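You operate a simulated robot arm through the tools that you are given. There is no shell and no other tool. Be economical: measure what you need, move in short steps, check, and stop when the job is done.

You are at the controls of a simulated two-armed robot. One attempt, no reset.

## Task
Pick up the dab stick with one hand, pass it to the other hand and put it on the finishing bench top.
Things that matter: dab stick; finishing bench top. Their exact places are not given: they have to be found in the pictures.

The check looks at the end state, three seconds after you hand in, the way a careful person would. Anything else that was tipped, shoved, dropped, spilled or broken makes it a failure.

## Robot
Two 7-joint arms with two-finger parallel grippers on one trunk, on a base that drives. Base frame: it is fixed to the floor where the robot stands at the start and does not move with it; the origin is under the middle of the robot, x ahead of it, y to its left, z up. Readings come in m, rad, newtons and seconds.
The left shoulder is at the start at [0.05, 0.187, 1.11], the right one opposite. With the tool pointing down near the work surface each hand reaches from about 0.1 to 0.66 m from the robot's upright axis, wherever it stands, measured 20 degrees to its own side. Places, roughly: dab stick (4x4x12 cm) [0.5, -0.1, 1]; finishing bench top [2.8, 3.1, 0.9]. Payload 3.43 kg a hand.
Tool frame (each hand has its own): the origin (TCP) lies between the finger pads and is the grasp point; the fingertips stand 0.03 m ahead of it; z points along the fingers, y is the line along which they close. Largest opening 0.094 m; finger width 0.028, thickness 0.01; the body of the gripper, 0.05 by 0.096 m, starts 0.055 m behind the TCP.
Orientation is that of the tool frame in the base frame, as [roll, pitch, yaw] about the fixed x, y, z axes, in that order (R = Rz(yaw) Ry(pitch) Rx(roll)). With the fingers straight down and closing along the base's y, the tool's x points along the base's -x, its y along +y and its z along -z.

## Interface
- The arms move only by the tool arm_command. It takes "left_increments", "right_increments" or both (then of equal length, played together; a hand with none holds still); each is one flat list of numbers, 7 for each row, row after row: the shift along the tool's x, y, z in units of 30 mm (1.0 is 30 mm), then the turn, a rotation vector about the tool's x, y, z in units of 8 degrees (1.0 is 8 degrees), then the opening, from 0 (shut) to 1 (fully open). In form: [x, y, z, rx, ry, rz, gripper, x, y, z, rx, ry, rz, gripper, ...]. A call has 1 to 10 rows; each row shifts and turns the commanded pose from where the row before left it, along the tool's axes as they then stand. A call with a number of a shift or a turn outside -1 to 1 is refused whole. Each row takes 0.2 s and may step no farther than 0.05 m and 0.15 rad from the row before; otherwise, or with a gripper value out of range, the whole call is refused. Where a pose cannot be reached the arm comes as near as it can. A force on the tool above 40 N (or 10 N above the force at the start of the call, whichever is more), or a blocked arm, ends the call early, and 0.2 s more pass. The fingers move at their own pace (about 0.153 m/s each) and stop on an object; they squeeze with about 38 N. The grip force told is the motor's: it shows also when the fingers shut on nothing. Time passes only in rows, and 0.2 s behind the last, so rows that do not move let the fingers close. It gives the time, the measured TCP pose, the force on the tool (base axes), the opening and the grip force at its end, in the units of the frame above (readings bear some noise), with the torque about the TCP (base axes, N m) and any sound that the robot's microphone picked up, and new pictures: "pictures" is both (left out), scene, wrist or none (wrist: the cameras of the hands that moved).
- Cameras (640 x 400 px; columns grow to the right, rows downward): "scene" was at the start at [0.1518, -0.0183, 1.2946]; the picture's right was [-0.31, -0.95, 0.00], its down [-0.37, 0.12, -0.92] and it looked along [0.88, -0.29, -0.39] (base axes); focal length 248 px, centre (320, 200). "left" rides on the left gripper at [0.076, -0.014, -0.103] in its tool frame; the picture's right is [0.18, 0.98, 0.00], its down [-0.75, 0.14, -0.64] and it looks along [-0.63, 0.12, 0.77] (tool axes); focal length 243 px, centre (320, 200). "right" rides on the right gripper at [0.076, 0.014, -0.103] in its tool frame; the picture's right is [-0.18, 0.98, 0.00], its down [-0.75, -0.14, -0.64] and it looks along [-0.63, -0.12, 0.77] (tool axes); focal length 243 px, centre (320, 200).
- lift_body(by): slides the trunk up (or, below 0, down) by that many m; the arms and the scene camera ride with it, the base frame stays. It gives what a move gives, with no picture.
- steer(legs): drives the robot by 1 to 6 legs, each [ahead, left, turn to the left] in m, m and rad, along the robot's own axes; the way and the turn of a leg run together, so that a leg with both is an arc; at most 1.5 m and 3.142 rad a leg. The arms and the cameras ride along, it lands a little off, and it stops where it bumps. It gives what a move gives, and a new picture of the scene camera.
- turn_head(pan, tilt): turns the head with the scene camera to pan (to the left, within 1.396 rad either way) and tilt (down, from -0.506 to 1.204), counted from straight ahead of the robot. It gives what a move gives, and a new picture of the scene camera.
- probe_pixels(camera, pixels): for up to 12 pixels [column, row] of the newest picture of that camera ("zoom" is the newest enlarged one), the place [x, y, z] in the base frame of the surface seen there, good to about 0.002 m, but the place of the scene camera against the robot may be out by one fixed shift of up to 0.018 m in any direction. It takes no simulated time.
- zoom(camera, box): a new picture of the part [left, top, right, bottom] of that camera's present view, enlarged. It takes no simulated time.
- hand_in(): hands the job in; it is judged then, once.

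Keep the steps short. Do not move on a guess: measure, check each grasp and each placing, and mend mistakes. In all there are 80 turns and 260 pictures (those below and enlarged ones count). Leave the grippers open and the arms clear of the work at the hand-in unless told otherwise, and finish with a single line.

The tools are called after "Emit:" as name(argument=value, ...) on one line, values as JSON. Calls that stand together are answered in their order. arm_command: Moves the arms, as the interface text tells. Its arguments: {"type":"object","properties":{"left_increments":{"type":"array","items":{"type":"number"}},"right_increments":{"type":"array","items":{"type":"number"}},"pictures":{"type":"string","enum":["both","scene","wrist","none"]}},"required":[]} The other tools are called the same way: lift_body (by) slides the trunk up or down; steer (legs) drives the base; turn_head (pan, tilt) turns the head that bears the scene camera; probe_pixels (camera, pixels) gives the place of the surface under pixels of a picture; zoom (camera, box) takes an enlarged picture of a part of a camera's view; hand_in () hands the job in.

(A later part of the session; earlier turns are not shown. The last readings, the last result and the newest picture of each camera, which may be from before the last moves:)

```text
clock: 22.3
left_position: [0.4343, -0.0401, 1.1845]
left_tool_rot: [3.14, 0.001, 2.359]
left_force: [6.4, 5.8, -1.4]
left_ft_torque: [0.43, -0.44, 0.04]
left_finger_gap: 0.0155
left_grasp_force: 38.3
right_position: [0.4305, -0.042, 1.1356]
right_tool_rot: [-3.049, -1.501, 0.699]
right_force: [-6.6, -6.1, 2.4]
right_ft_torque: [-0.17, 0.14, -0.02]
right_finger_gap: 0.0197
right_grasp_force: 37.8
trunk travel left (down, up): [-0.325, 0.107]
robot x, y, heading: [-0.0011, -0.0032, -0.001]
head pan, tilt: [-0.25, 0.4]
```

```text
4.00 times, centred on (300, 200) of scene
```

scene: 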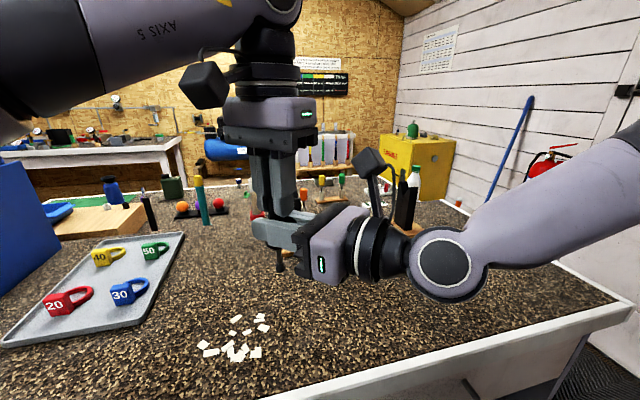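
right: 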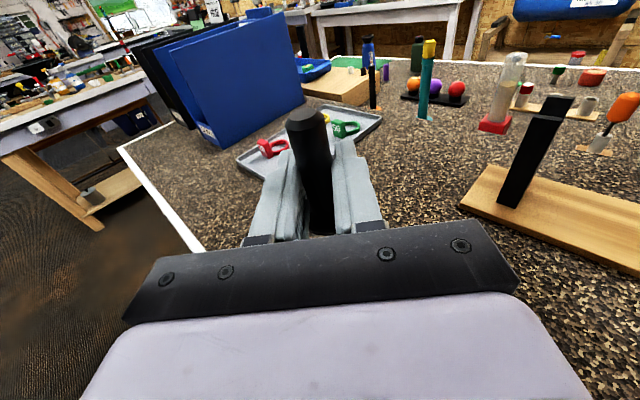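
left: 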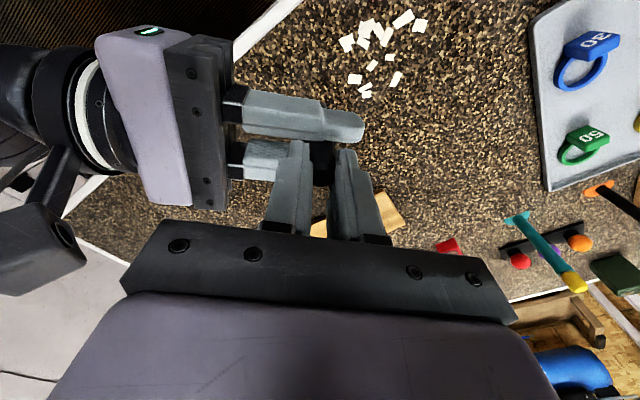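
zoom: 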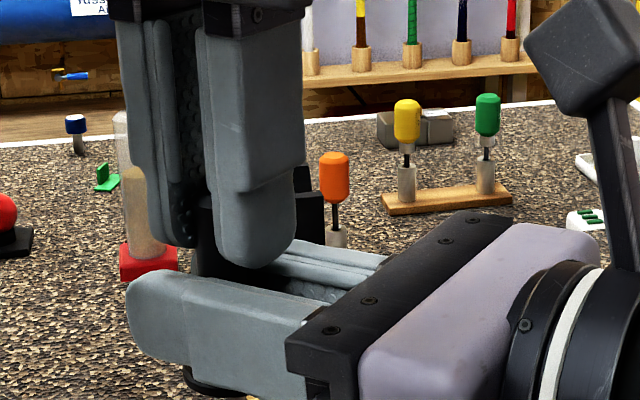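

Both hands hold it now (left gap 15.5 mm, 38 N). I'll open the right hand while the left holds still, then look.

Emit:
arm_command(right_increments=[0, 0, 0, 0, 0, 0, 0.3, 0, 0, 0, 0, 0, 0, 0.6, 0, 0, 0, 0, 0, 0, 0.8], left_increments=[0, 0, 0, 0, 0, 0, 0, 0, 0, 0, 0, 0, 0, 0, 0, 0, 0, 0, 0, 0, 0])

Emit:
zoom(camera="scene", box=[220, 150, 380, 250])

```text
clock: 23.1
left_position: [0.4335, -0.0394, 1.1839]
left_tool_rot: [3.141, 0.001, 2.356]
left_force: [0.1, 0.3, 0.2]
left_ft_torque: [-0.04, -0.03, -0.03]
left_finger_gap: 0.0152
left_grasp_force: 37.9
right_position: [0.4314, -0.0414, 1.1353]
right_tool_rot: [-3.048, -1.502, 0.699]
right_force: [0.1, -0.3, -0.6]
right_ft_torque: [-0.02, -0.01, 0.0]
right_finger_gap: 0.0751
right_grasp_force: 0.0
trunk travel left (down, up): [-0.325, 0.107]
robot x, y, heading: [0.0034, 0.0015, -0.001]
head pan, tilt: [-0.25, 0.4]
```

scene: 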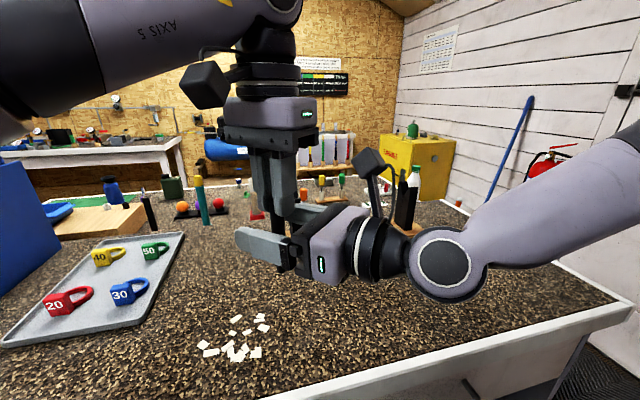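
right: 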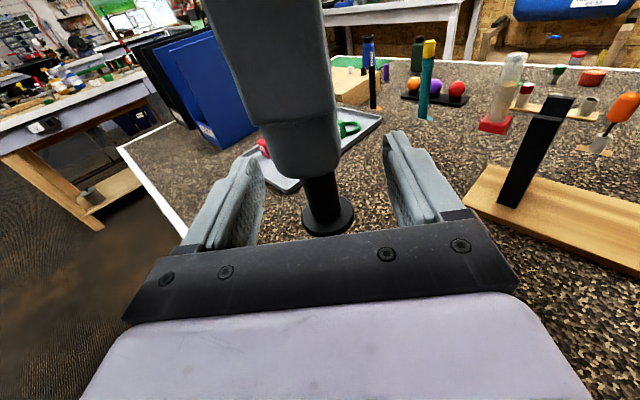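
left: 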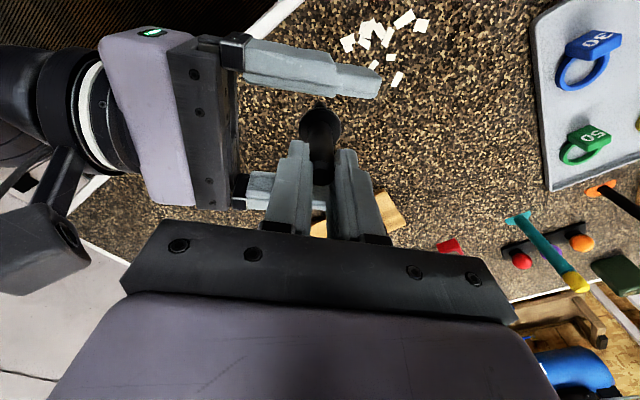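

```text
4.00 times, centred on (300, 200) of scene
```

zoom: 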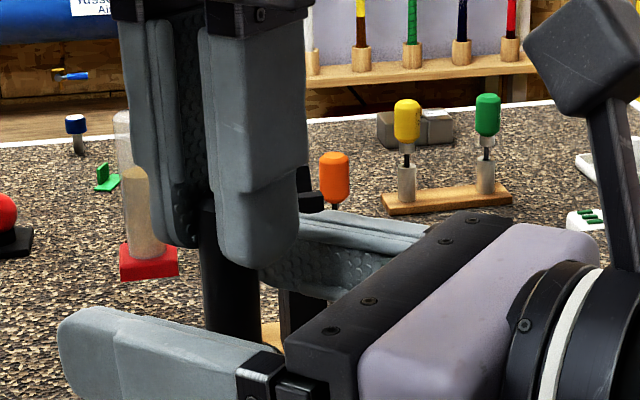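

The left hand holds the stick firmly. I'll withdraw the right hand backwards, then to the right.

Emit:
arm_command(right_increments=[0, 0, -0.9, 0, 0, 0, 1, 0, 0, -0.9, 0, 0, 0, 1, 0, 0, -0.9, 0, 0, 0, 1, 0, 0, -0.9, 0, 0, 0, 1, 0, 0.7, -0.7, 0, 0, 0, 1, 0, 0.7, -0.7, 0, 0, 0, 1])

Emit:
zoom(camera="scene", box=[200, 150, 360, 290])

```text
clock: 24.5
left_position: [0.4335, -0.0405, 1.1851]
left_tool_rot: [-3.141, 0.001, 2.359]
left_force: [-0.3, 0.7, -0.1]
left_ft_torque: [0.02, -0.02, -0.01]
left_finger_gap: 0.0164
left_grasp_force: 38.2
right_position: [0.3955, -0.1766, 1.1573]
right_tool_rot: [-3.056, -1.5, 0.706]
right_force: [0.3, -0.5, 0.7]
right_ft_torque: [0.03, -0.01, 0.0]
right_finger_gap: 0.094
right_grasp_force: 0.1
right hand out of reach, approached as far as the arm can: row 3, 4
trunk travel left (down, up): [-0.325, 0.107]
robot x, y, heading: [0.0007, -0.0036, 0.001]
head pan, tilt: [-0.25, 0.4]
```

scene: 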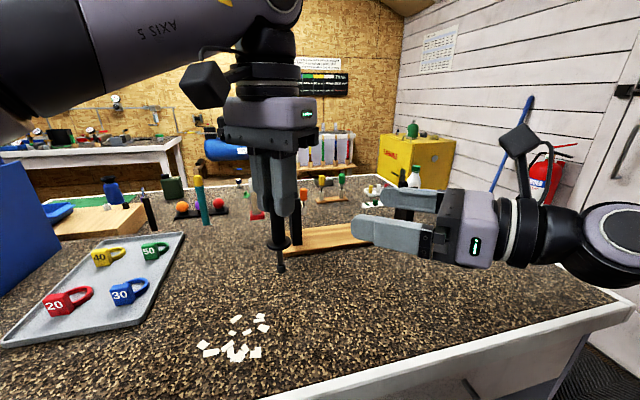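
right: 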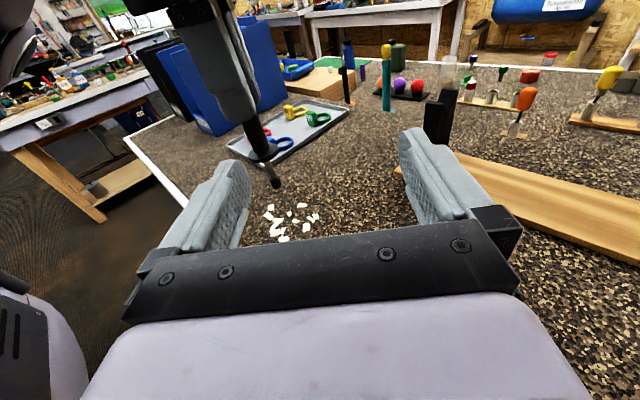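

```text
2.86 times, centred on (280, 220) of scene
```

zoom: 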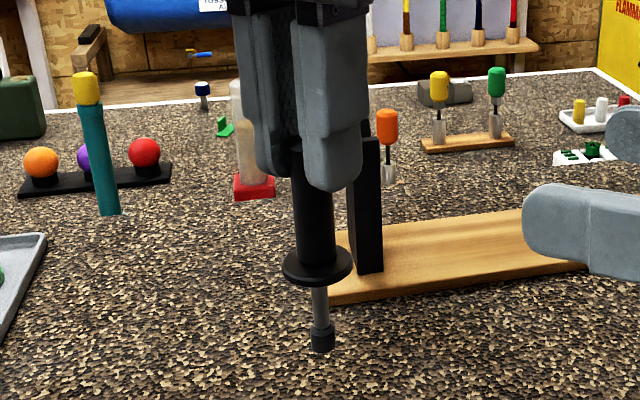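

The handover is done. Now I'll look left for the finishing bench near (2.8, 3.1).

Emit:
turn_head(pan=0.75, tilt=0.25)

Emit:
turn_head(pan=1.39, tilt=0.4)

```text
clock: 25.8
left_position: [0.4339, -0.0401, 1.1848]
left_tool_rot: [-3.14, 0.0, 2.357]
left_force: [0.7, 0.2, 0.1]
left_ft_torque: [0.01, 0.01, 0.01]
left_finger_gap: 0.0162
left_grasp_force: 37.4
right_position: [0.3954, -0.1767, 1.1557]
right_tool_rot: [-3.055, -1.497, 0.701]
right_force: [0.2, -0.9, -0.2]
right_ft_torque: [-0.01, -0.02, 0.02]
right_finger_gap: 0.0945
right_grasp_force: 0.0
trunk travel left (down, up): [-0.325, 0.107]
robot x, y, heading: [-0.0016, 0.0001, -0.002]
head pan, tilt: [0.75, 0.25]
```

scene: 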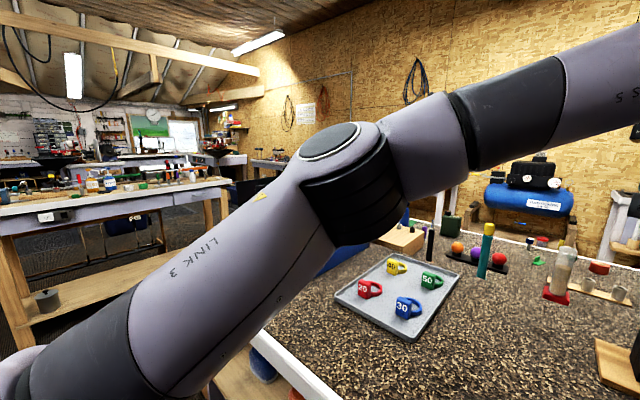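

```text
clock: 26.8
left_position: [0.4346, -0.0406, 1.184]
left_tool_rot: [-3.141, 0.0, 2.358]
left_force: [0.6, 0.1, -0.9]
left_ft_torque: [0.0, 0.0, 0.01]
left_finger_gap: 0.0164
left_grasp_force: 38.4
right_position: [0.3958, -0.1771, 1.1579]
right_tool_rot: [-3.056, -1.498, 0.703]
right_force: [0.3, 0.3, -0.8]
right_ft_torque: [-0.01, 0.0, -0.02]
right_finger_gap: 0.094
right_grasp_force: 0.0
trunk travel left (down, up): [-0.325, 0.107]
robot x, y, heading: [-0.0, 0.0018, -0.002]
head pan, tilt: [1.389, 0.4]
```

scene: 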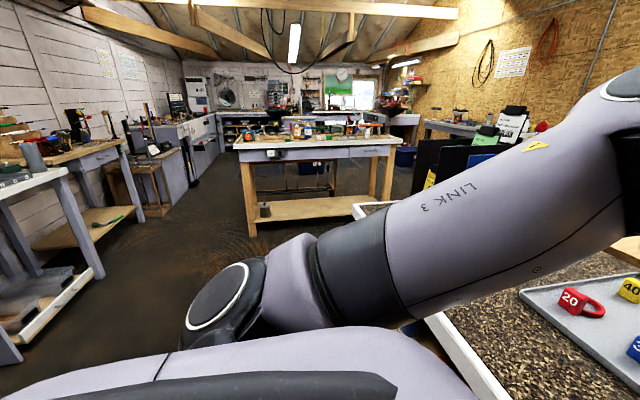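

Emit:
probe_pixels(camera="scene", pixels=[[255, 145], [320, 138], [380, 140], [260, 220], [310, 218], [375, 205], [440, 128], [480, 130], [200, 240], [360, 208], [150, 215], [245, 150]])

Emit:
zoom(camera="scene", box=[220, 80, 420, 240])

Emit:
zoom(camera="scene", box=[400, 80, 560, 180])

```text
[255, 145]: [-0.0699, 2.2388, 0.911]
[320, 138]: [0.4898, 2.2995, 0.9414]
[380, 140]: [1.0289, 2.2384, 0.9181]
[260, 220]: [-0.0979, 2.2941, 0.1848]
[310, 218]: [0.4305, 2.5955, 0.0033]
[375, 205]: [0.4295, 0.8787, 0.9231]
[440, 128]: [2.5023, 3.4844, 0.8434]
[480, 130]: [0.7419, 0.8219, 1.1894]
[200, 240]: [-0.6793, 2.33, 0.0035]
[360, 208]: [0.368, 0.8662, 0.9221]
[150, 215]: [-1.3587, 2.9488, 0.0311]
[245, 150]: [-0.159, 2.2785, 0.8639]
```

```text
2.50 times, centred on (320, 160) of scene
```

zoom: 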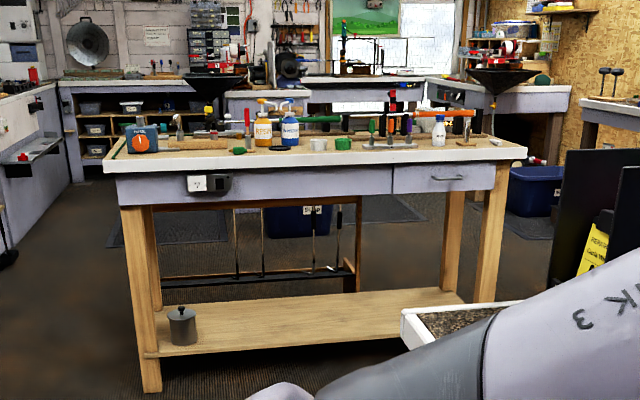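

```text
4.00 times, centred on (480, 130) of scene
```

zoom: 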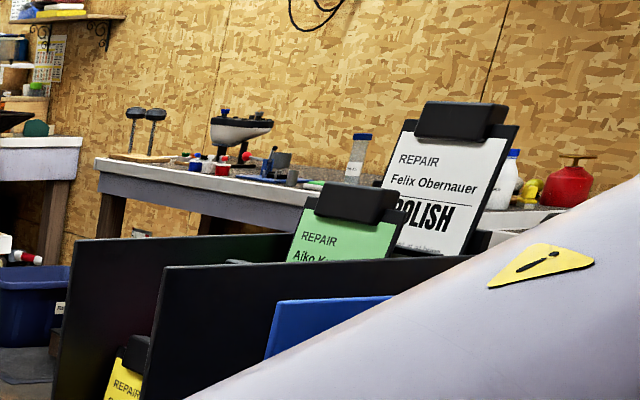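

The finishing bench stands along the right-hand wall near (2.5–3, 3). The way there: back off, slide left into the aisle at y≈1.55, go ahead, then left again. Before reversing I'll check the space behind on both sides.

Emit:
probe_pixels(camera="scene", pixels=[[60, 172], [10, 188], [100, 275], [5, 355], [100, 155], [20, 290], [60, 350], [150, 330], [150, 260], [120, 300]])

Emit:
turn_head(pan=1.39, tilt=1.0)

Emit:
turn_head(pan=-1.39, tilt=0.5)

```text
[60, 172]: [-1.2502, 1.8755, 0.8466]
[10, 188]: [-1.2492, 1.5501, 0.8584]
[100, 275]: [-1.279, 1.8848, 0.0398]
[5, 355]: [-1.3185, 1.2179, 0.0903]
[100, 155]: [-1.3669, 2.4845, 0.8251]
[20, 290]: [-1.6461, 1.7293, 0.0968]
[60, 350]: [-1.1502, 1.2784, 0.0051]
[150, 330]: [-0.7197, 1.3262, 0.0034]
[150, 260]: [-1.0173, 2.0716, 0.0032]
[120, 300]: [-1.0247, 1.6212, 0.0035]
```

```text
clock: 27.8
left_position: [0.4344, -0.039, 1.1827]
left_tool_rot: [-3.141, 0.0, 2.357]
left_force: [0.2, -0.1, 0.3]
left_ft_torque: [0.04, 0.0, -0.03]
left_finger_gap: 0.0163
left_grasp_force: 38.2
right_position: [0.3955, -0.1762, 1.1577]
right_tool_rot: [-3.053, -1.498, 0.701]
right_force: [0.0, 1.2, 0.1]
right_ft_torque: [-0.01, 0.03, 0.02]
right_finger_gap: 0.094
right_grasp_force: 0.0
trunk travel left (down, up): [-0.325, 0.107]
robot x, y, heading: [0.0054, 0.0011, -0.005]
head pan, tilt: [1.389, 1.0]
```

scene: 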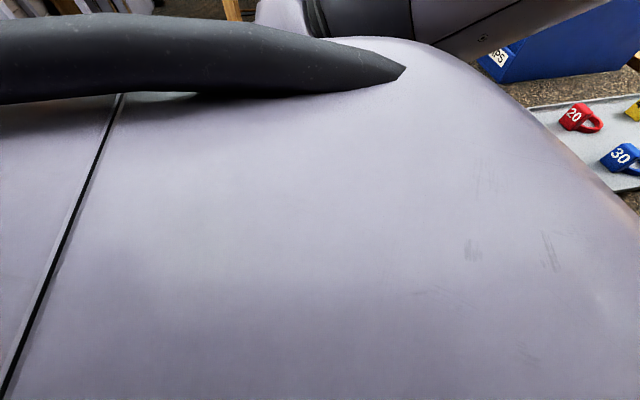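

```text
clock: 30.2
left_position: [0.4345, -0.0393, 1.184]
left_tool_rot: [-3.141, 0.0, 2.358]
left_force: [0.2, -0.5, -0.3]
left_ft_torque: [0.02, -0.02, -0.02]
left_finger_gap: 0.0163
left_grasp_force: 37.9
right_position: [0.3962, -0.1766, 1.1573]
right_tool_rot: [-3.055, -1.498, 0.703]
right_force: [0.2, 0.4, -0.7]
right_ft_torque: [-0.01, -0.01, 0.03]
right_finger_gap: 0.0937
right_grasp_force: 0.1
trunk travel left (down, up): [-0.325, 0.107]
robot x, y, heading: [0.0013, -0.0014, 0.001]
head pan, tilt: [-1.389, 0.499]
```

scene: 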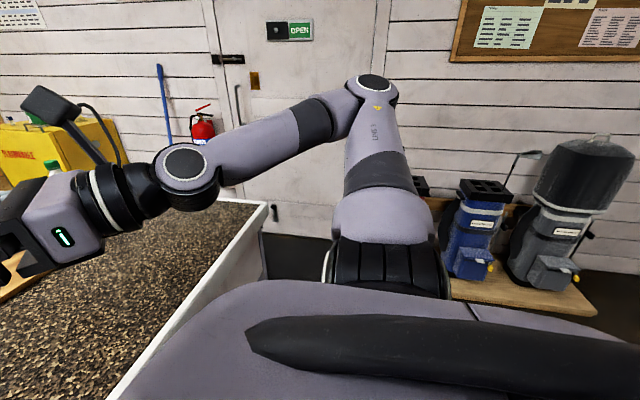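

The bench on the left-rear has its front at x≈-1.25, so 0.32 m of reversing is safe.

Emit:
steer(legs=[[-0.32, 0, 0]])

Emit:
turn_head(pan=0.7, tilt=0.45)

```text
clock: 32.4
left_position: [0.1127, -0.0396, 1.1851]
left_tool_rot: [-3.141, 0.004, 2.357]
left_force: [0.3, -1.3, 0.1]
left_ft_torque: [-0.01, 0.02, 0.0]
left_finger_gap: 0.0165
left_grasp_force: 37.9
right_position: [0.0738, -0.1756, 1.1577]
right_tool_rot: [-3.057, -1.5, 0.705]
right_force: [0.1, 0.4, -0.6]
right_ft_torque: [0.03, 0.01, -0.01]
right_finger_gap: 0.0939
right_grasp_force: 0.1
trunk travel left (down, up): [-0.325, 0.107]
robot x, y, heading: [-0.3172, 0.0021, -0.002]
head pan, tilt: [-1.389, 0.499]
```

scene: 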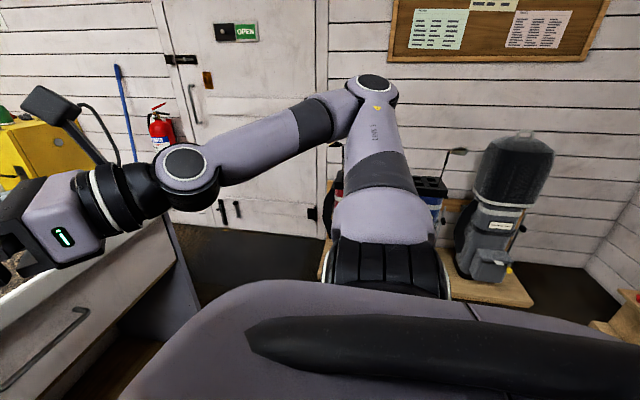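

```text
clock: 34.4
left_position: [0.1126, -0.0402, 1.1851]
left_tool_rot: [3.141, 0.001, 2.358]
left_force: [-0.5, 0.5, -0.4]
left_ft_torque: [0.0, 0.0, 0.0]
left_finger_gap: 0.0163
left_grasp_force: 37.9
right_position: [0.0739, -0.1778, 1.1577]
right_tool_rot: [-3.053, -1.497, 0.702]
right_force: [-0.6, -0.3, 0.1]
right_ft_torque: [-0.01, 0.03, 0.01]
right_finger_gap: 0.0941
right_grasp_force: 0.0
trunk travel left (down, up): [-0.325, 0.107]
robot x, y, heading: [-0.3264, -0.0001, -0.001]
head pan, tilt: [0.7, 0.45]
```

scene: 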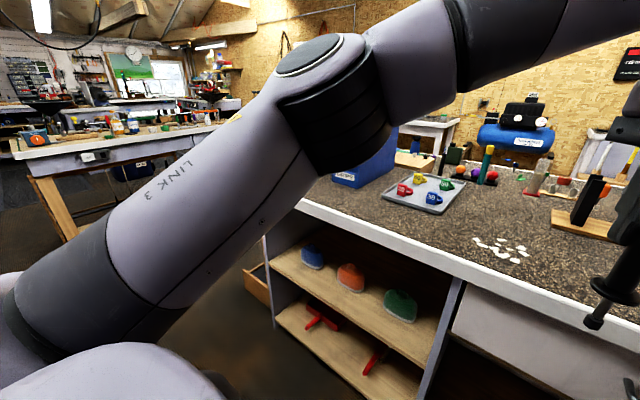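

The way left is open floor, but something light brown sticks out at (255,285) by the table's left end, so I'll measure it.

Emit:
probe_pixels(camera="scene", pixels=[[250, 268], [248, 285], [262, 300], [245, 290], [270, 240], [290, 200], [215, 330], [60, 235], [30, 155], [170, 135], [215, 125]])

Emit:
steer(legs=[[0, 0.7, 0]])

```text
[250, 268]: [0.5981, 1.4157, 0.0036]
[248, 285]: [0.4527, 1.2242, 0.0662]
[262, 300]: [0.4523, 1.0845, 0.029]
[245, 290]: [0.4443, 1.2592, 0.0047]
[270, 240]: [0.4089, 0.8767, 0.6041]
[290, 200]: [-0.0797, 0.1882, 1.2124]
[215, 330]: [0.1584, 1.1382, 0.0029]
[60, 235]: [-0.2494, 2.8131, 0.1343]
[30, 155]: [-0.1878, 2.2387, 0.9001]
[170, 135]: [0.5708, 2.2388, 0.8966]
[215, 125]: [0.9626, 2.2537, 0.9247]
```

```text
clock: 38.2
left_position: [0.1142, 0.6514, 1.1841]
left_tool_rot: [-3.141, 0.001, 2.353]
left_force: [-0.4, 0.2, 0.1]
left_ft_torque: [0.0, -0.02, -0.01]
left_finger_gap: 0.0163
left_grasp_force: 38.0
right_position: [0.0757, 0.5155, 1.1565]
right_tool_rot: [-3.056, -1.498, 0.697]
right_force: [1.1, -0.4, -0.4]
right_ft_torque: [0.02, 0.02, -0.01]
right_finger_gap: 0.0942
right_grasp_force: 0.0
trunk travel left (down, up): [-0.325, 0.107]
robot x, y, heading: [-0.3237, 0.6929, -0.006]
head pan, tilt: [0.7, 0.45]
```

scene: 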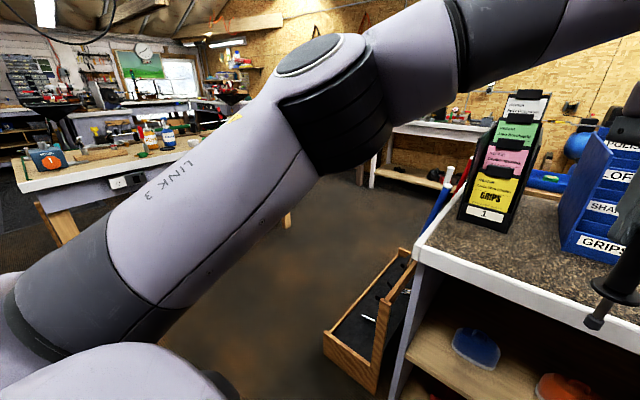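

A wooden tray stands on the floor beside the table's left end, so the aisle is narrower. I'll measure its extent.

Emit:
probe_pixels(camera="scene", pixels=[[328, 338], [326, 356], [375, 370], [402, 252], [412, 258], [398, 248], [360, 345], [440, 200], [430, 215], [285, 215], [420, 180], [300, 340]])

Emit:
zoom(camera="scene", box=[310, 100, 530, 390])

Emit:
turn_head(pan=0.15, tilt=0.4)

```text
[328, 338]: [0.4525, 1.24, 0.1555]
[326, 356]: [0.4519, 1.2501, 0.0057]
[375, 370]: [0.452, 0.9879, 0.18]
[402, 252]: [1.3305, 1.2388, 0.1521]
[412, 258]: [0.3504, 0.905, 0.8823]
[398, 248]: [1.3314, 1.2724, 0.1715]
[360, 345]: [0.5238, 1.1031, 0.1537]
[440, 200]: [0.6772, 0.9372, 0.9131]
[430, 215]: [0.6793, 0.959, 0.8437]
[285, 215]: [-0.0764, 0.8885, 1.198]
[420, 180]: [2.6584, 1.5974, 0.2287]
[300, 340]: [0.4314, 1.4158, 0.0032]
```

```text
1.38 times, centred on (420, 245) of scene
```

zoom: 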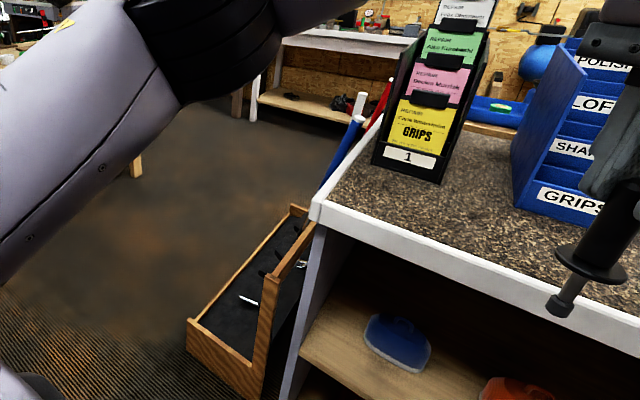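

```text
clock: 39.1
left_position: [0.1143, 0.6529, 1.1849]
left_tool_rot: [3.141, -0.001, 2.352]
left_force: [-0.4, -1.1, -0.6]
left_ft_torque: [-0.01, -0.02, -0.02]
left_finger_gap: 0.0162
left_grasp_force: 37.6
right_position: [0.0758, 0.515, 1.1582]
right_tool_rot: [-3.052, -1.498, 0.693]
right_force: [0.5, 0.1, 0.6]
right_ft_torque: [-0.01, -0.01, 0.0]
right_finger_gap: 0.0941
right_grasp_force: 0.1
trunk travel left (down, up): [-0.325, 0.107]
robot x, y, heading: [-0.3229, 0.6959, -0.001]
head pan, tilt: [0.15, 0.4]
```

scene: 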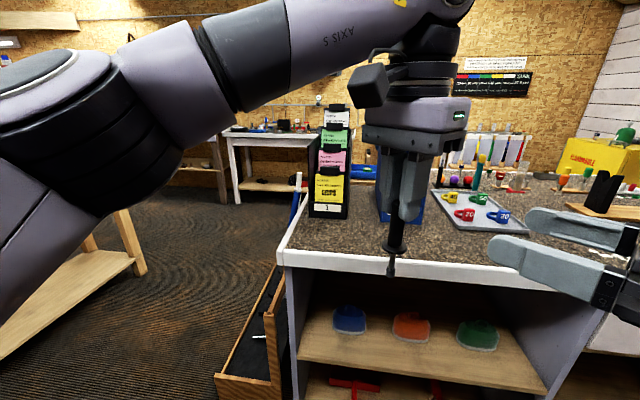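

The tray covers x 0.45–1.33, y up to 1.27; the bench opposite starts at y 2.24. The aisle centre is y≈1.755, 0.97 m wide. I'll check how far the left elbow sticks out.

Emit:
probe_pixels(camera="scene", pixels=[[30, 75], [80, 55], [20, 200], [60, 180], [150, 100], [10, 110], [5, 290], [150, 330], [275, 190], [297, 200]])

Emit:
turn_head(pan=1.2, tilt=0.2)

```text
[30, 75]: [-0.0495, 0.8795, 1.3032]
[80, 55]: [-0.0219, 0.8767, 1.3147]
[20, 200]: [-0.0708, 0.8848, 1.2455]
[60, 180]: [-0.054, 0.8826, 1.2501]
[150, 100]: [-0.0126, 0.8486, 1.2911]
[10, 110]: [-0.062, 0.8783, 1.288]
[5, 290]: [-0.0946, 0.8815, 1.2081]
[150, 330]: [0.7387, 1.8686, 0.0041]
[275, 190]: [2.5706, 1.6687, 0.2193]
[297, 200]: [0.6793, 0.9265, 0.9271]
```

```text
clock: 40.5
left_position: [0.1142, 0.652, 1.1846]
left_tool_rot: [-3.14, 0.0, 2.352]
left_force: [-0.3, -0.4, 0.0]
left_ft_torque: [0.01, 0.01, -0.05]
left_finger_gap: 0.0163
left_grasp_force: 38.6
right_position: [0.0757, 0.515, 1.1577]
right_tool_rot: [-3.053, -1.497, 0.693]
right_force: [0.4, 0.5, 0.0]
right_ft_torque: [-0.01, -0.02, 0.03]
right_finger_gap: 0.0941
right_grasp_force: 0.0
trunk travel left (down, up): [-0.325, 0.107]
robot x, y, heading: [-0.3189, 0.6941, -0.002]
head pan, tilt: [1.201, 0.201]
```

scene: 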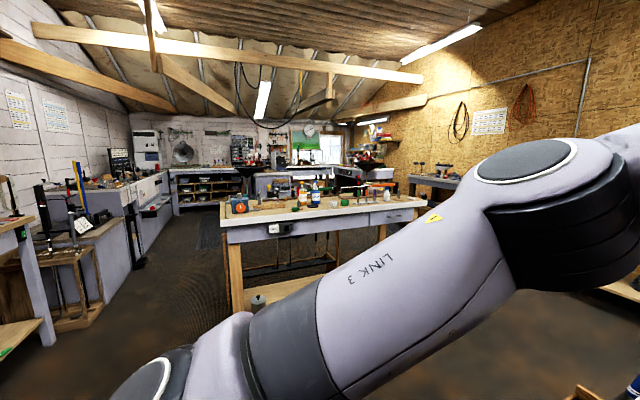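

The elbow stays within about ±0.35 m, so it fits the aisle. I'll slide left to the aisle centre.

Emit:
steer(legs=[[0, 1.06, 0]])

Emit:
turn_head(pan=0.3, tilt=0.4)

```text
clock: 45.9
left_position: [0.1269, 1.7124, 1.1842]
left_tool_rot: [-3.142, 0.001, 2.342]
left_force: [-0.3, 0.6, -0.7]
left_ft_torque: [-0.01, 0.0, 0.0]
left_finger_gap: 0.0162
left_grasp_force: 38.2
right_position: [0.0856, 1.5773, 1.1571]
right_tool_rot: [-3.055, -1.497, 0.684]
right_force: [-0.3, 0.3, 0.5]
right_ft_torque: [0.02, 0.01, -0.01]
right_finger_gap: 0.094
right_grasp_force: 0.1
trunk travel left (down, up): [-0.325, 0.107]
robot x, y, heading: [-0.3041, 1.7611, -0.017]
head pan, tilt: [1.201, 0.201]
```

scene: 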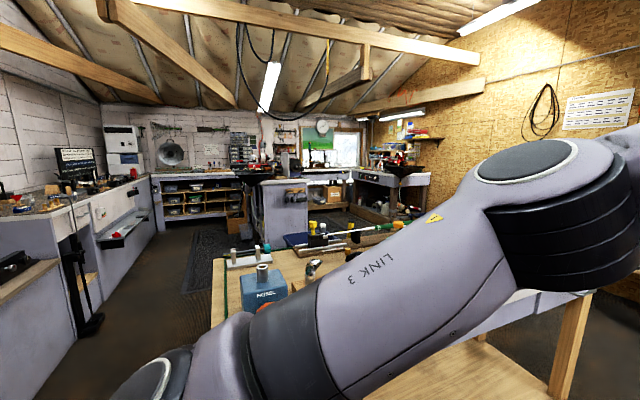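

```text
clock: 47.1
left_position: [0.1272, 1.7138, 1.1844]
left_tool_rot: [3.141, 0.0, 2.34]
left_force: [-0.4, 0.4, 0.5]
left_ft_torque: [0.0, -0.01, 0.02]
left_finger_gap: 0.0162
left_grasp_force: 38.2
right_position: [0.0865, 1.5764, 1.1566]
right_tool_rot: [-3.05, -1.5, 0.68]
right_force: [-0.5, -1.0, 0.7]
right_ft_torque: [0.03, 0.02, 0.02]
right_finger_gap: 0.094
right_grasp_force: 0.1
trunk travel left (down, up): [-0.325, 0.107]
robot x, y, heading: [-0.3058, 1.7596, -0.019]
head pan, tilt: [0.3, 0.4]
```

scene: 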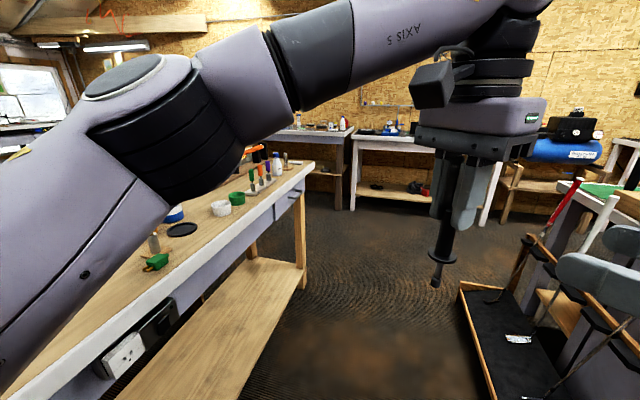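

Emit:
probe_pixels(camera="scene", pixels=[[575, 186], [612, 203], [545, 235], [590, 235], [462, 290], [350, 210], [316, 134], [395, 142], [430, 148], [303, 190], [315, 162], [480, 215]])

Emit:
zoom(camera="scene", box=[240, 90, 440, 215])

Emit:
zoom(camera="scene", box=[440, 150, 640, 400])

```text
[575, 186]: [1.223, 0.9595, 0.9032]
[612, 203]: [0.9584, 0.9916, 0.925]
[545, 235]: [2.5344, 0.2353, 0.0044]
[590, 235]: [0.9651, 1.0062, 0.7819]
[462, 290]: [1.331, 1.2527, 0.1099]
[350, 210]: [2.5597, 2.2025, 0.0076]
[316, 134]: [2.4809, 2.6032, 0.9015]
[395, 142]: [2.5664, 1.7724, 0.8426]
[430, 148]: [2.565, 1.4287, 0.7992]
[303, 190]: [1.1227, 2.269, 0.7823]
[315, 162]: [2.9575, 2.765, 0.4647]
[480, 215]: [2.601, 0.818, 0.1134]
```

```text
3.20 times, centred on (340, 152) of scene
```

zoom: 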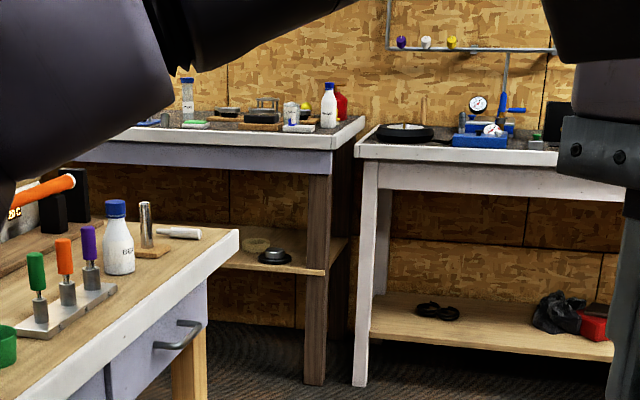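

```text
1.60 times, centred on (540, 275) of scene
```

zoom: 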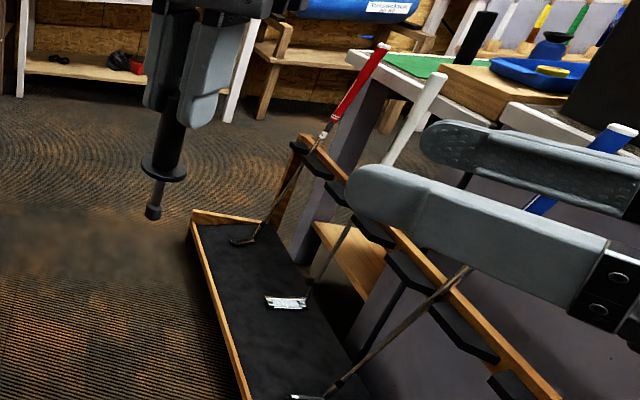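

This is a clear route: the clubs on the right stay at y≤1.0, and the bench at (2.48+, 2.4–3.6) is the finishing bench. I'll straighten the heading and drive ahead.

Emit:
steer(legs=[[0, 0, 0.019], [1.2, 0, 0]])

```text
clock: 53.5
left_position: [1.3269, 1.7164, 1.1844]
left_tool_rot: [-3.141, -0.001, 2.355]
left_force: [0.2, -0.2, -0.1]
left_ft_torque: [-0.02, 0.01, 0.01]
left_finger_gap: 0.0163
left_grasp_force: 37.7
right_position: [1.2871, 1.5801, 1.1578]
right_tool_rot: [-3.049, -1.498, 0.692]
right_force: [-0.1, 0.2, -0.6]
right_ft_torque: [0.01, 0.04, 0.01]
right_finger_gap: 0.0939
right_grasp_force: 0.0
trunk travel left (down, up): [-0.325, 0.107]
robot x, y, heading: [0.8902, 1.7619, -0.008]
head pan, tilt: [0.3, 0.4]
```

scene: 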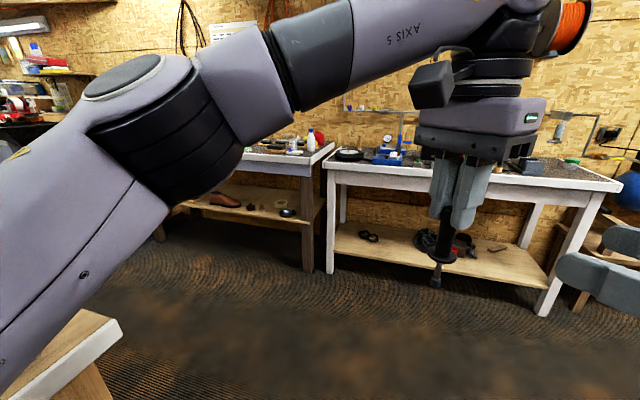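

The floor ahead is clear. I'll go on to x≈1.82, still short of the benches.

Emit:
steer(legs=[[0.93, 0, 0.008]])

Emit:
turn_head(pan=0.9, tilt=0.3)

```text
clock: 58.4
left_position: [2.2594, 1.7158, 1.1843]
left_tool_rot: [-3.141, -0.001, 2.355]
left_force: [0.6, 1.1, -0.4]
left_ft_torque: [-0.01, 0.02, 0.01]
left_finger_gap: 0.0163
left_grasp_force: 38.6
right_position: [2.2202, 1.5788, 1.1575]
right_tool_rot: [-3.049, -1.497, 0.695]
right_force: [0.1, 0.7, 0.5]
right_ft_torque: [0.0, 0.05, -0.02]
right_finger_gap: 0.094
right_grasp_force: 0.1
trunk travel left (down, up): [-0.325, 0.107]
robot x, y, heading: [1.8234, 1.7525, -0.008]
head pan, tilt: [0.3, 0.4]
```

scene: 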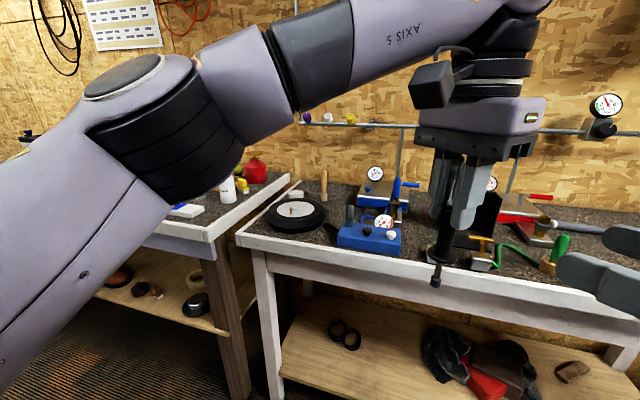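

```text
clock: 59.4
left_position: [2.2585, 1.7158, 1.1837]
left_tool_rot: [-3.14, 0.002, 2.355]
left_force: [-0.3, -0.7, 0.6]
left_ft_torque: [-0.01, -0.02, 0.02]
left_finger_gap: 0.0159
left_grasp_force: 37.9
right_position: [2.2202, 1.5785, 1.1563]
right_tool_rot: [-3.052, -1.5, 0.697]
right_force: [0.2, -0.4, -0.1]
right_ft_torque: [0.0, 0.0, -0.02]
right_finger_gap: 0.094
right_grasp_force: 0.0
trunk travel left (down, up): [-0.325, 0.107]
robot x, y, heading: [1.8237, 1.7554, 0.002]
head pan, tilt: [0.901, 0.3]
```

scene: 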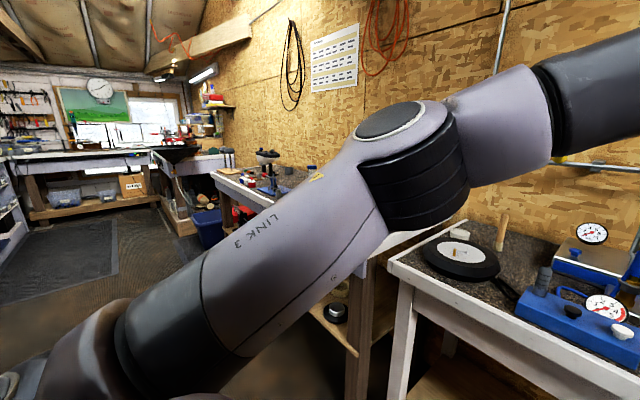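

The way left is open floor, so I'll slide left in front of the finishing bench.

Emit:
steer(legs=[[0, 1.1, 0]])

Emit:
turn_head(pan=-0.25, tilt=0.4)

```text
clock: 65.1
left_position: [2.2531, 2.8242, 1.1841]
left_tool_rot: [3.141, 0.0, 2.372]
left_force: [0.3, -0.5, 0.2]
left_ft_torque: [0.02, 0.05, 0.03]
left_finger_gap: 0.0162
left_grasp_force: 38.2
right_position: [2.2164, 2.6862, 1.157]
right_tool_rot: [-3.054, -1.498, 0.713]
right_force: [-0.5, -0.1, 0.0]
right_ft_torque: [0.02, 0.0, 0.01]
right_finger_gap: 0.0941
right_grasp_force: 0.1
trunk travel left (down, up): [-0.325, 0.107]
robot x, y, heading: [1.8191, 2.8611, 0.007]
head pan, tilt: [0.901, 0.3]
```

scene: 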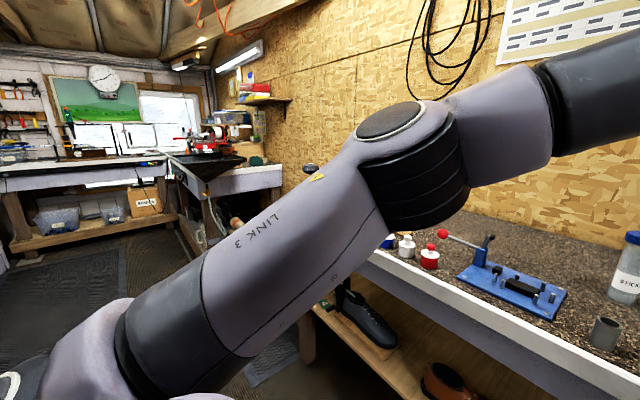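

```text
clock: 66.5
left_position: [2.2544, 2.8241, 1.1843]
left_tool_rot: [-3.14, -0.001, 2.369]
left_force: [0.1, -0.2, 0.0]
left_ft_torque: [0.0, 0.0, -0.02]
left_finger_gap: 0.0162
left_grasp_force: 37.9
right_position: [2.2172, 2.6862, 1.1564]
right_tool_rot: [-3.049, -1.498, 0.71]
right_force: [-1.1, 0.2, -0.7]
right_ft_torque: [0.01, -0.01, 0.03]
right_finger_gap: 0.0939
right_grasp_force: 0.0
trunk travel left (down, up): [-0.325, 0.107]
robot x, y, heading: [1.8168, 2.8599, 0.01]
head pan, tilt: [-0.25, 0.4]
```

scene: 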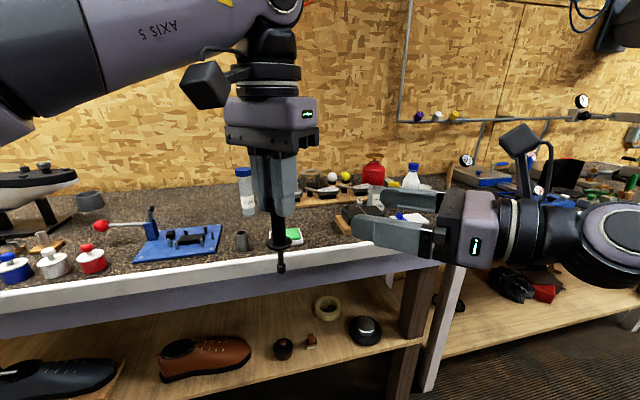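

The finishing bench top is in view. I'll enlarge it and measure free spots.

Emit:
zoom(camera="scene", box=[120, 150, 440, 300])

Emit:
probe_pixels(camera="scene", pixels=[[200, 275], [320, 262], [320, 250], [320, 225], [330, 212], [240, 248], [240, 235], [225, 230], [295, 240], [225, 215], [245, 212], [345, 232]])

```text
2.00 times, centred on (280, 225) of scene
```

zoom: 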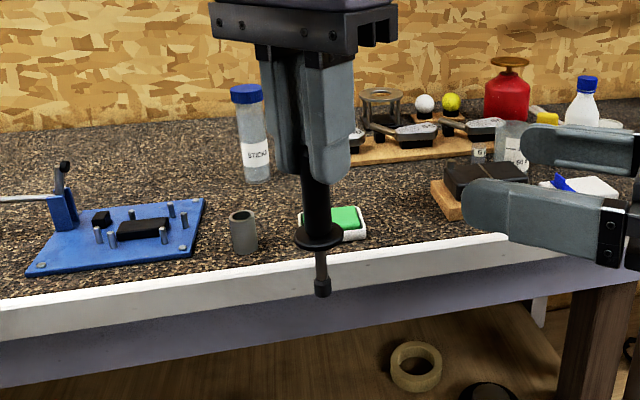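

```text
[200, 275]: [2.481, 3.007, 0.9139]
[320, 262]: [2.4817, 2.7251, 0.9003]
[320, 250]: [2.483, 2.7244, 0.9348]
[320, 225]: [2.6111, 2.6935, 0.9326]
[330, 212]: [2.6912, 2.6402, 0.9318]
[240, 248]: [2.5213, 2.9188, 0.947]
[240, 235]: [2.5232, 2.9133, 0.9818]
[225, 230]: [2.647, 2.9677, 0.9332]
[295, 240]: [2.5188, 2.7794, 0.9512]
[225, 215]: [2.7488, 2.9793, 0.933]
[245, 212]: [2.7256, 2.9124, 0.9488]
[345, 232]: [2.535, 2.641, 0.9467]
```

The bench top is at z≈0.93 with its front edge at x=2.48. A free spot lies around (2.63, 2.83), between the cup (2.53, 2.92), the green block (2.55, 2.75) and the bottle (2.73, 2.91). The hands and the stick foot (z≈1.06) clear the low items, so I'll drive 0.29 ahead.

Emit:
steer(legs=[[0.29, 0, -0.008]])

Emit:
turn_head(pan=-0.1, tilt=0.6)

Emit:
zoom(camera="left", box=[0, 0, 640, 400])

```text
clock: 68.5
left_position: [2.5426, 2.8212, 1.183]
left_tool_rot: [3.14, 0.0, 2.362]
left_force: [0.6, 0.3, 0.2]
left_ft_torque: [0.02, -0.01, -0.03]
left_finger_gap: 0.0165
left_grasp_force: 37.5
right_position: [2.5043, 2.6855, 1.1579]
right_tool_rot: [-3.047, -1.498, 0.696]
right_force: [-0.5, -0.6, -0.6]
right_ft_torque: [0.04, 0.0, 0.02]
right_finger_gap: 0.0937
right_grasp_force: 0.0
trunk travel left (down, up): [-0.325, 0.107]
robot x, y, heading: [2.1059, 2.8615, 0.005]
head pan, tilt: [-0.25, 0.4]
```

scene: 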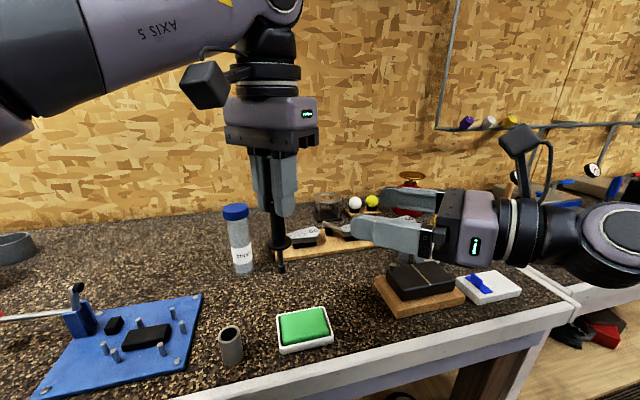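

```text
clock: 69.2
left_position: [2.5403, 2.8225, 1.1839]
left_tool_rot: [-3.14, 0.0, 2.361]
left_force: [-0.2, 0.2, -0.9]
left_ft_torque: [0.03, 0.04, 0.02]
left_finger_gap: 0.0165
left_grasp_force: 37.8
right_position: [2.5036, 2.6852, 1.157]
right_tool_rot: [-3.05, -1.498, 0.7]
right_force: [0.0, -0.3, 0.0]
right_ft_torque: [0.0, -0.06, 0.02]
right_finger_gap: 0.0941
right_grasp_force: 0.1
trunk travel left (down, up): [-0.325, 0.107]
robot x, y, heading: [2.1082, 2.8601, 0.005]
head pan, tilt: [-0.099, 0.6]
```

scene: 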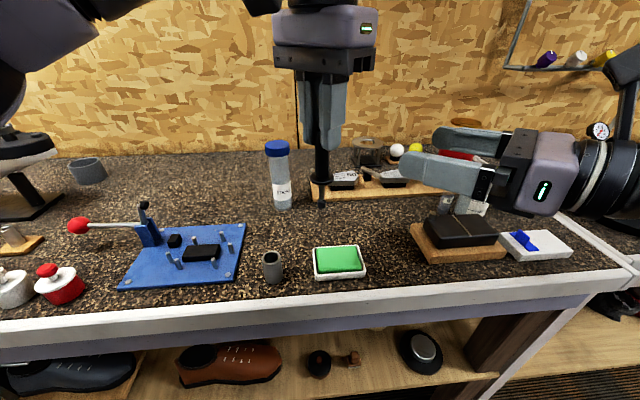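

```text
1.00 times, centred on (320, 200) of left
```

zoom: 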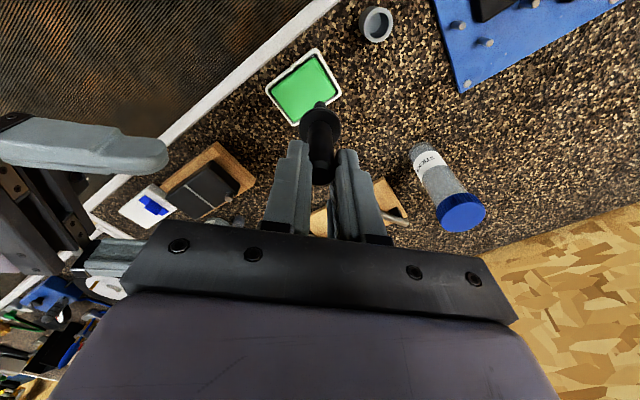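

I'll measure surroundings with the left hand's camera: the stick foot and flange, block, cup, bottle and bench surface.

Emit:
probe_pixels(camera="zoom", pixels=[[318, 104], [320, 122], [322, 160], [300, 125], [340, 92], [318, 50], [375, 25], [425, 145], [460, 215], [370, 120], [390, 190], [350, 160]])

Emit:
probe_pixels(camera="scene", pixels=[[320, 205], [320, 182], [320, 150], [315, 245], [358, 245], [340, 279], [272, 256], [283, 205], [320, 230], [360, 220], [330, 195], [390, 192]])

Emit:
zoom(camera="scene", box=[240, 100, 400, 300])

```text
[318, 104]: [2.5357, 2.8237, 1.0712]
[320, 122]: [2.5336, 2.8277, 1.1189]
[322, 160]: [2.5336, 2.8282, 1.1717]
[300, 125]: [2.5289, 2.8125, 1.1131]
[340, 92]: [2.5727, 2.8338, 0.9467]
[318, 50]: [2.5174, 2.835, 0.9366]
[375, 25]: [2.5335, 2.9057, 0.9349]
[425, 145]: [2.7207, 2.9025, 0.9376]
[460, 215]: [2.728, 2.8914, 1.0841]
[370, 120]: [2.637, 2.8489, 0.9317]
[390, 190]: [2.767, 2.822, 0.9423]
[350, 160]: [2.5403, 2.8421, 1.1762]
```

```text
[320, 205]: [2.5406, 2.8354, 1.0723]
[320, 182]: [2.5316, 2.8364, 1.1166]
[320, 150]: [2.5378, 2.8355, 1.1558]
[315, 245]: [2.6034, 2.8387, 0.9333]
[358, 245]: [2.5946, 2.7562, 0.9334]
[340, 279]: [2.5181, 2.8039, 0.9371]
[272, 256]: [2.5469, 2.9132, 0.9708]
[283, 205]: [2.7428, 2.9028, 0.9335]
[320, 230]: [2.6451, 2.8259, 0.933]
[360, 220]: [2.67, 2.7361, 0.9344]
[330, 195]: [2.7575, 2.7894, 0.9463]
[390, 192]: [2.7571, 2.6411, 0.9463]
```

```text
2.00 times, centred on (320, 200) of scene
```

zoom: 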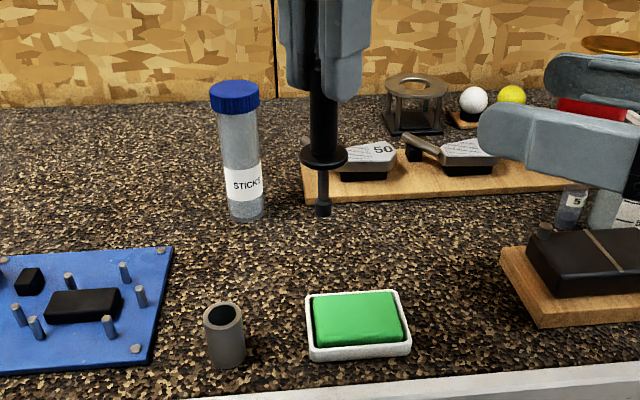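

The bench surface is at z=0.9317 and the stick hangs upright within about 1.5°. The target spot (2.655, 2.83) is at least 6 cm from every neighbour. I'll move across at the present height.

Emit:
arm_command(left_increments=[-0.63, 0.72, 0, 0, 0, 0, 0, -0.63, 0.72, 0, 0, 0, 0, 0, -0.63, 0.72, 0, 0, 0, 0, 0, -0.63, 0.72, 0, 0, 0, 0, 0])

```text
clock: 70.2
left_position: [2.5978, 2.8477, 1.1589]
left_tool_rot: [3.141, 0.002, 2.361]
left_force: [-0.6, -0.6, 0.2]
left_ft_torque: [-0.02, 0.01, 0.02]
left_finger_gap: 0.0161
left_grasp_force: 37.8
left hand out of reach, approached as far as the arm can: row 2, 3, 4
right_position: [2.504, 2.6852, 1.1575]
right_tool_rot: [-3.051, -1.497, 0.702]
right_force: [-0.8, -0.2, -0.2]
right_ft_torque: [-0.01, -0.01, -0.01]
right_finger_gap: 0.0938
right_grasp_force: 0.0
trunk travel left (down, up): [-0.325, 0.107]
robot x, y, heading: [2.1089, 2.861, 0.004]
head pan, tilt: [-0.099, 0.6]
```

scene: 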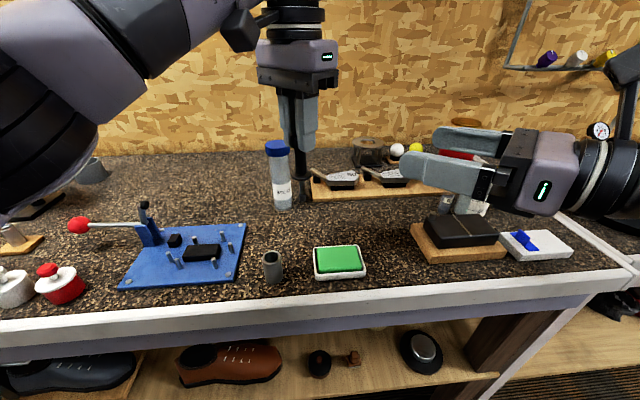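
left: 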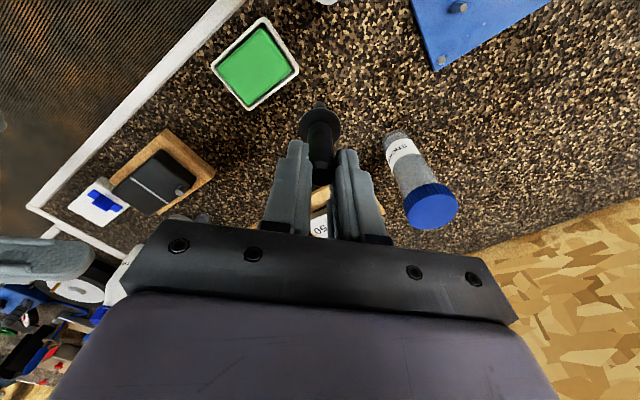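

The reach is limited this high up. I'll lower by 5 cm first (the foot stays above 0.98), then move on to the spot.

Emit:
arm_command(left_increments=[0, 0, 0.85, 0, 0, 0, 0, 0, 0, 0.85, 0, 0, 0, 0, -0.77, 0.41, 0, 0, 0, 0, 0, -0.77, 0.41, 0, 0, 0, 0, 0, 0, 0, 0, 0, 0, 0, 0])

```text
clock: 71.4
left_position: [2.615, 2.8431, 1.1031]
left_tool_rot: [3.141, 0.001, 2.36]
left_force: [0.6, -0.5, -0.2]
left_ft_torque: [-0.03, 0.0, -0.02]
left_finger_gap: 0.0165
left_grasp_force: 38.1
left hand out of reach, approached as far as the arm can: row 3, 4
right_position: [2.5036, 2.6847, 1.1573]
right_tool_rot: [-3.049, -1.498, 0.703]
right_force: [0.1, 0.8, -0.5]
right_ft_torque: [-0.01, -0.04, 0.01]
right_finger_gap: 0.094
right_grasp_force: 0.1
trunk travel left (down, up): [-0.325, 0.107]
robot x, y, heading: [2.1067, 2.8612, 0.003]
head pan, tilt: [-0.099, 0.6]
```

scene: 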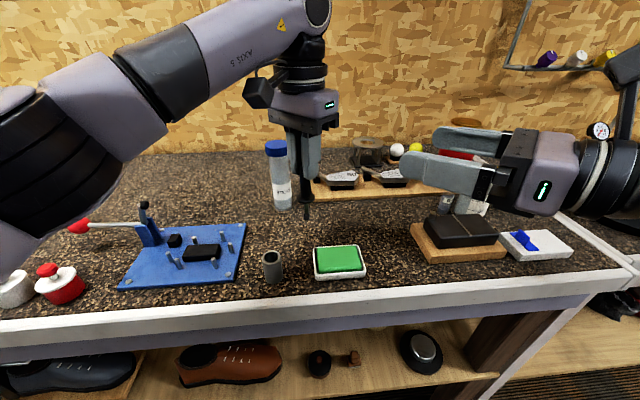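
left: 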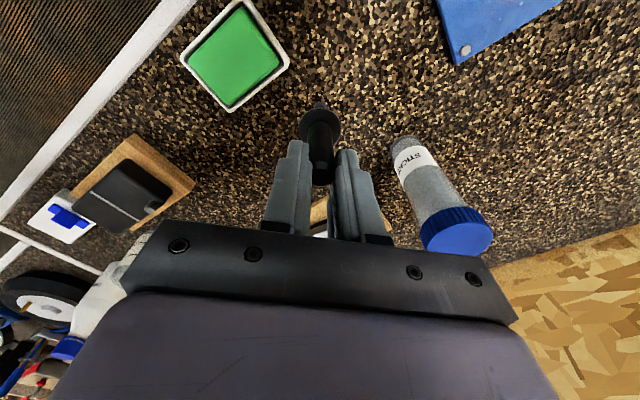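

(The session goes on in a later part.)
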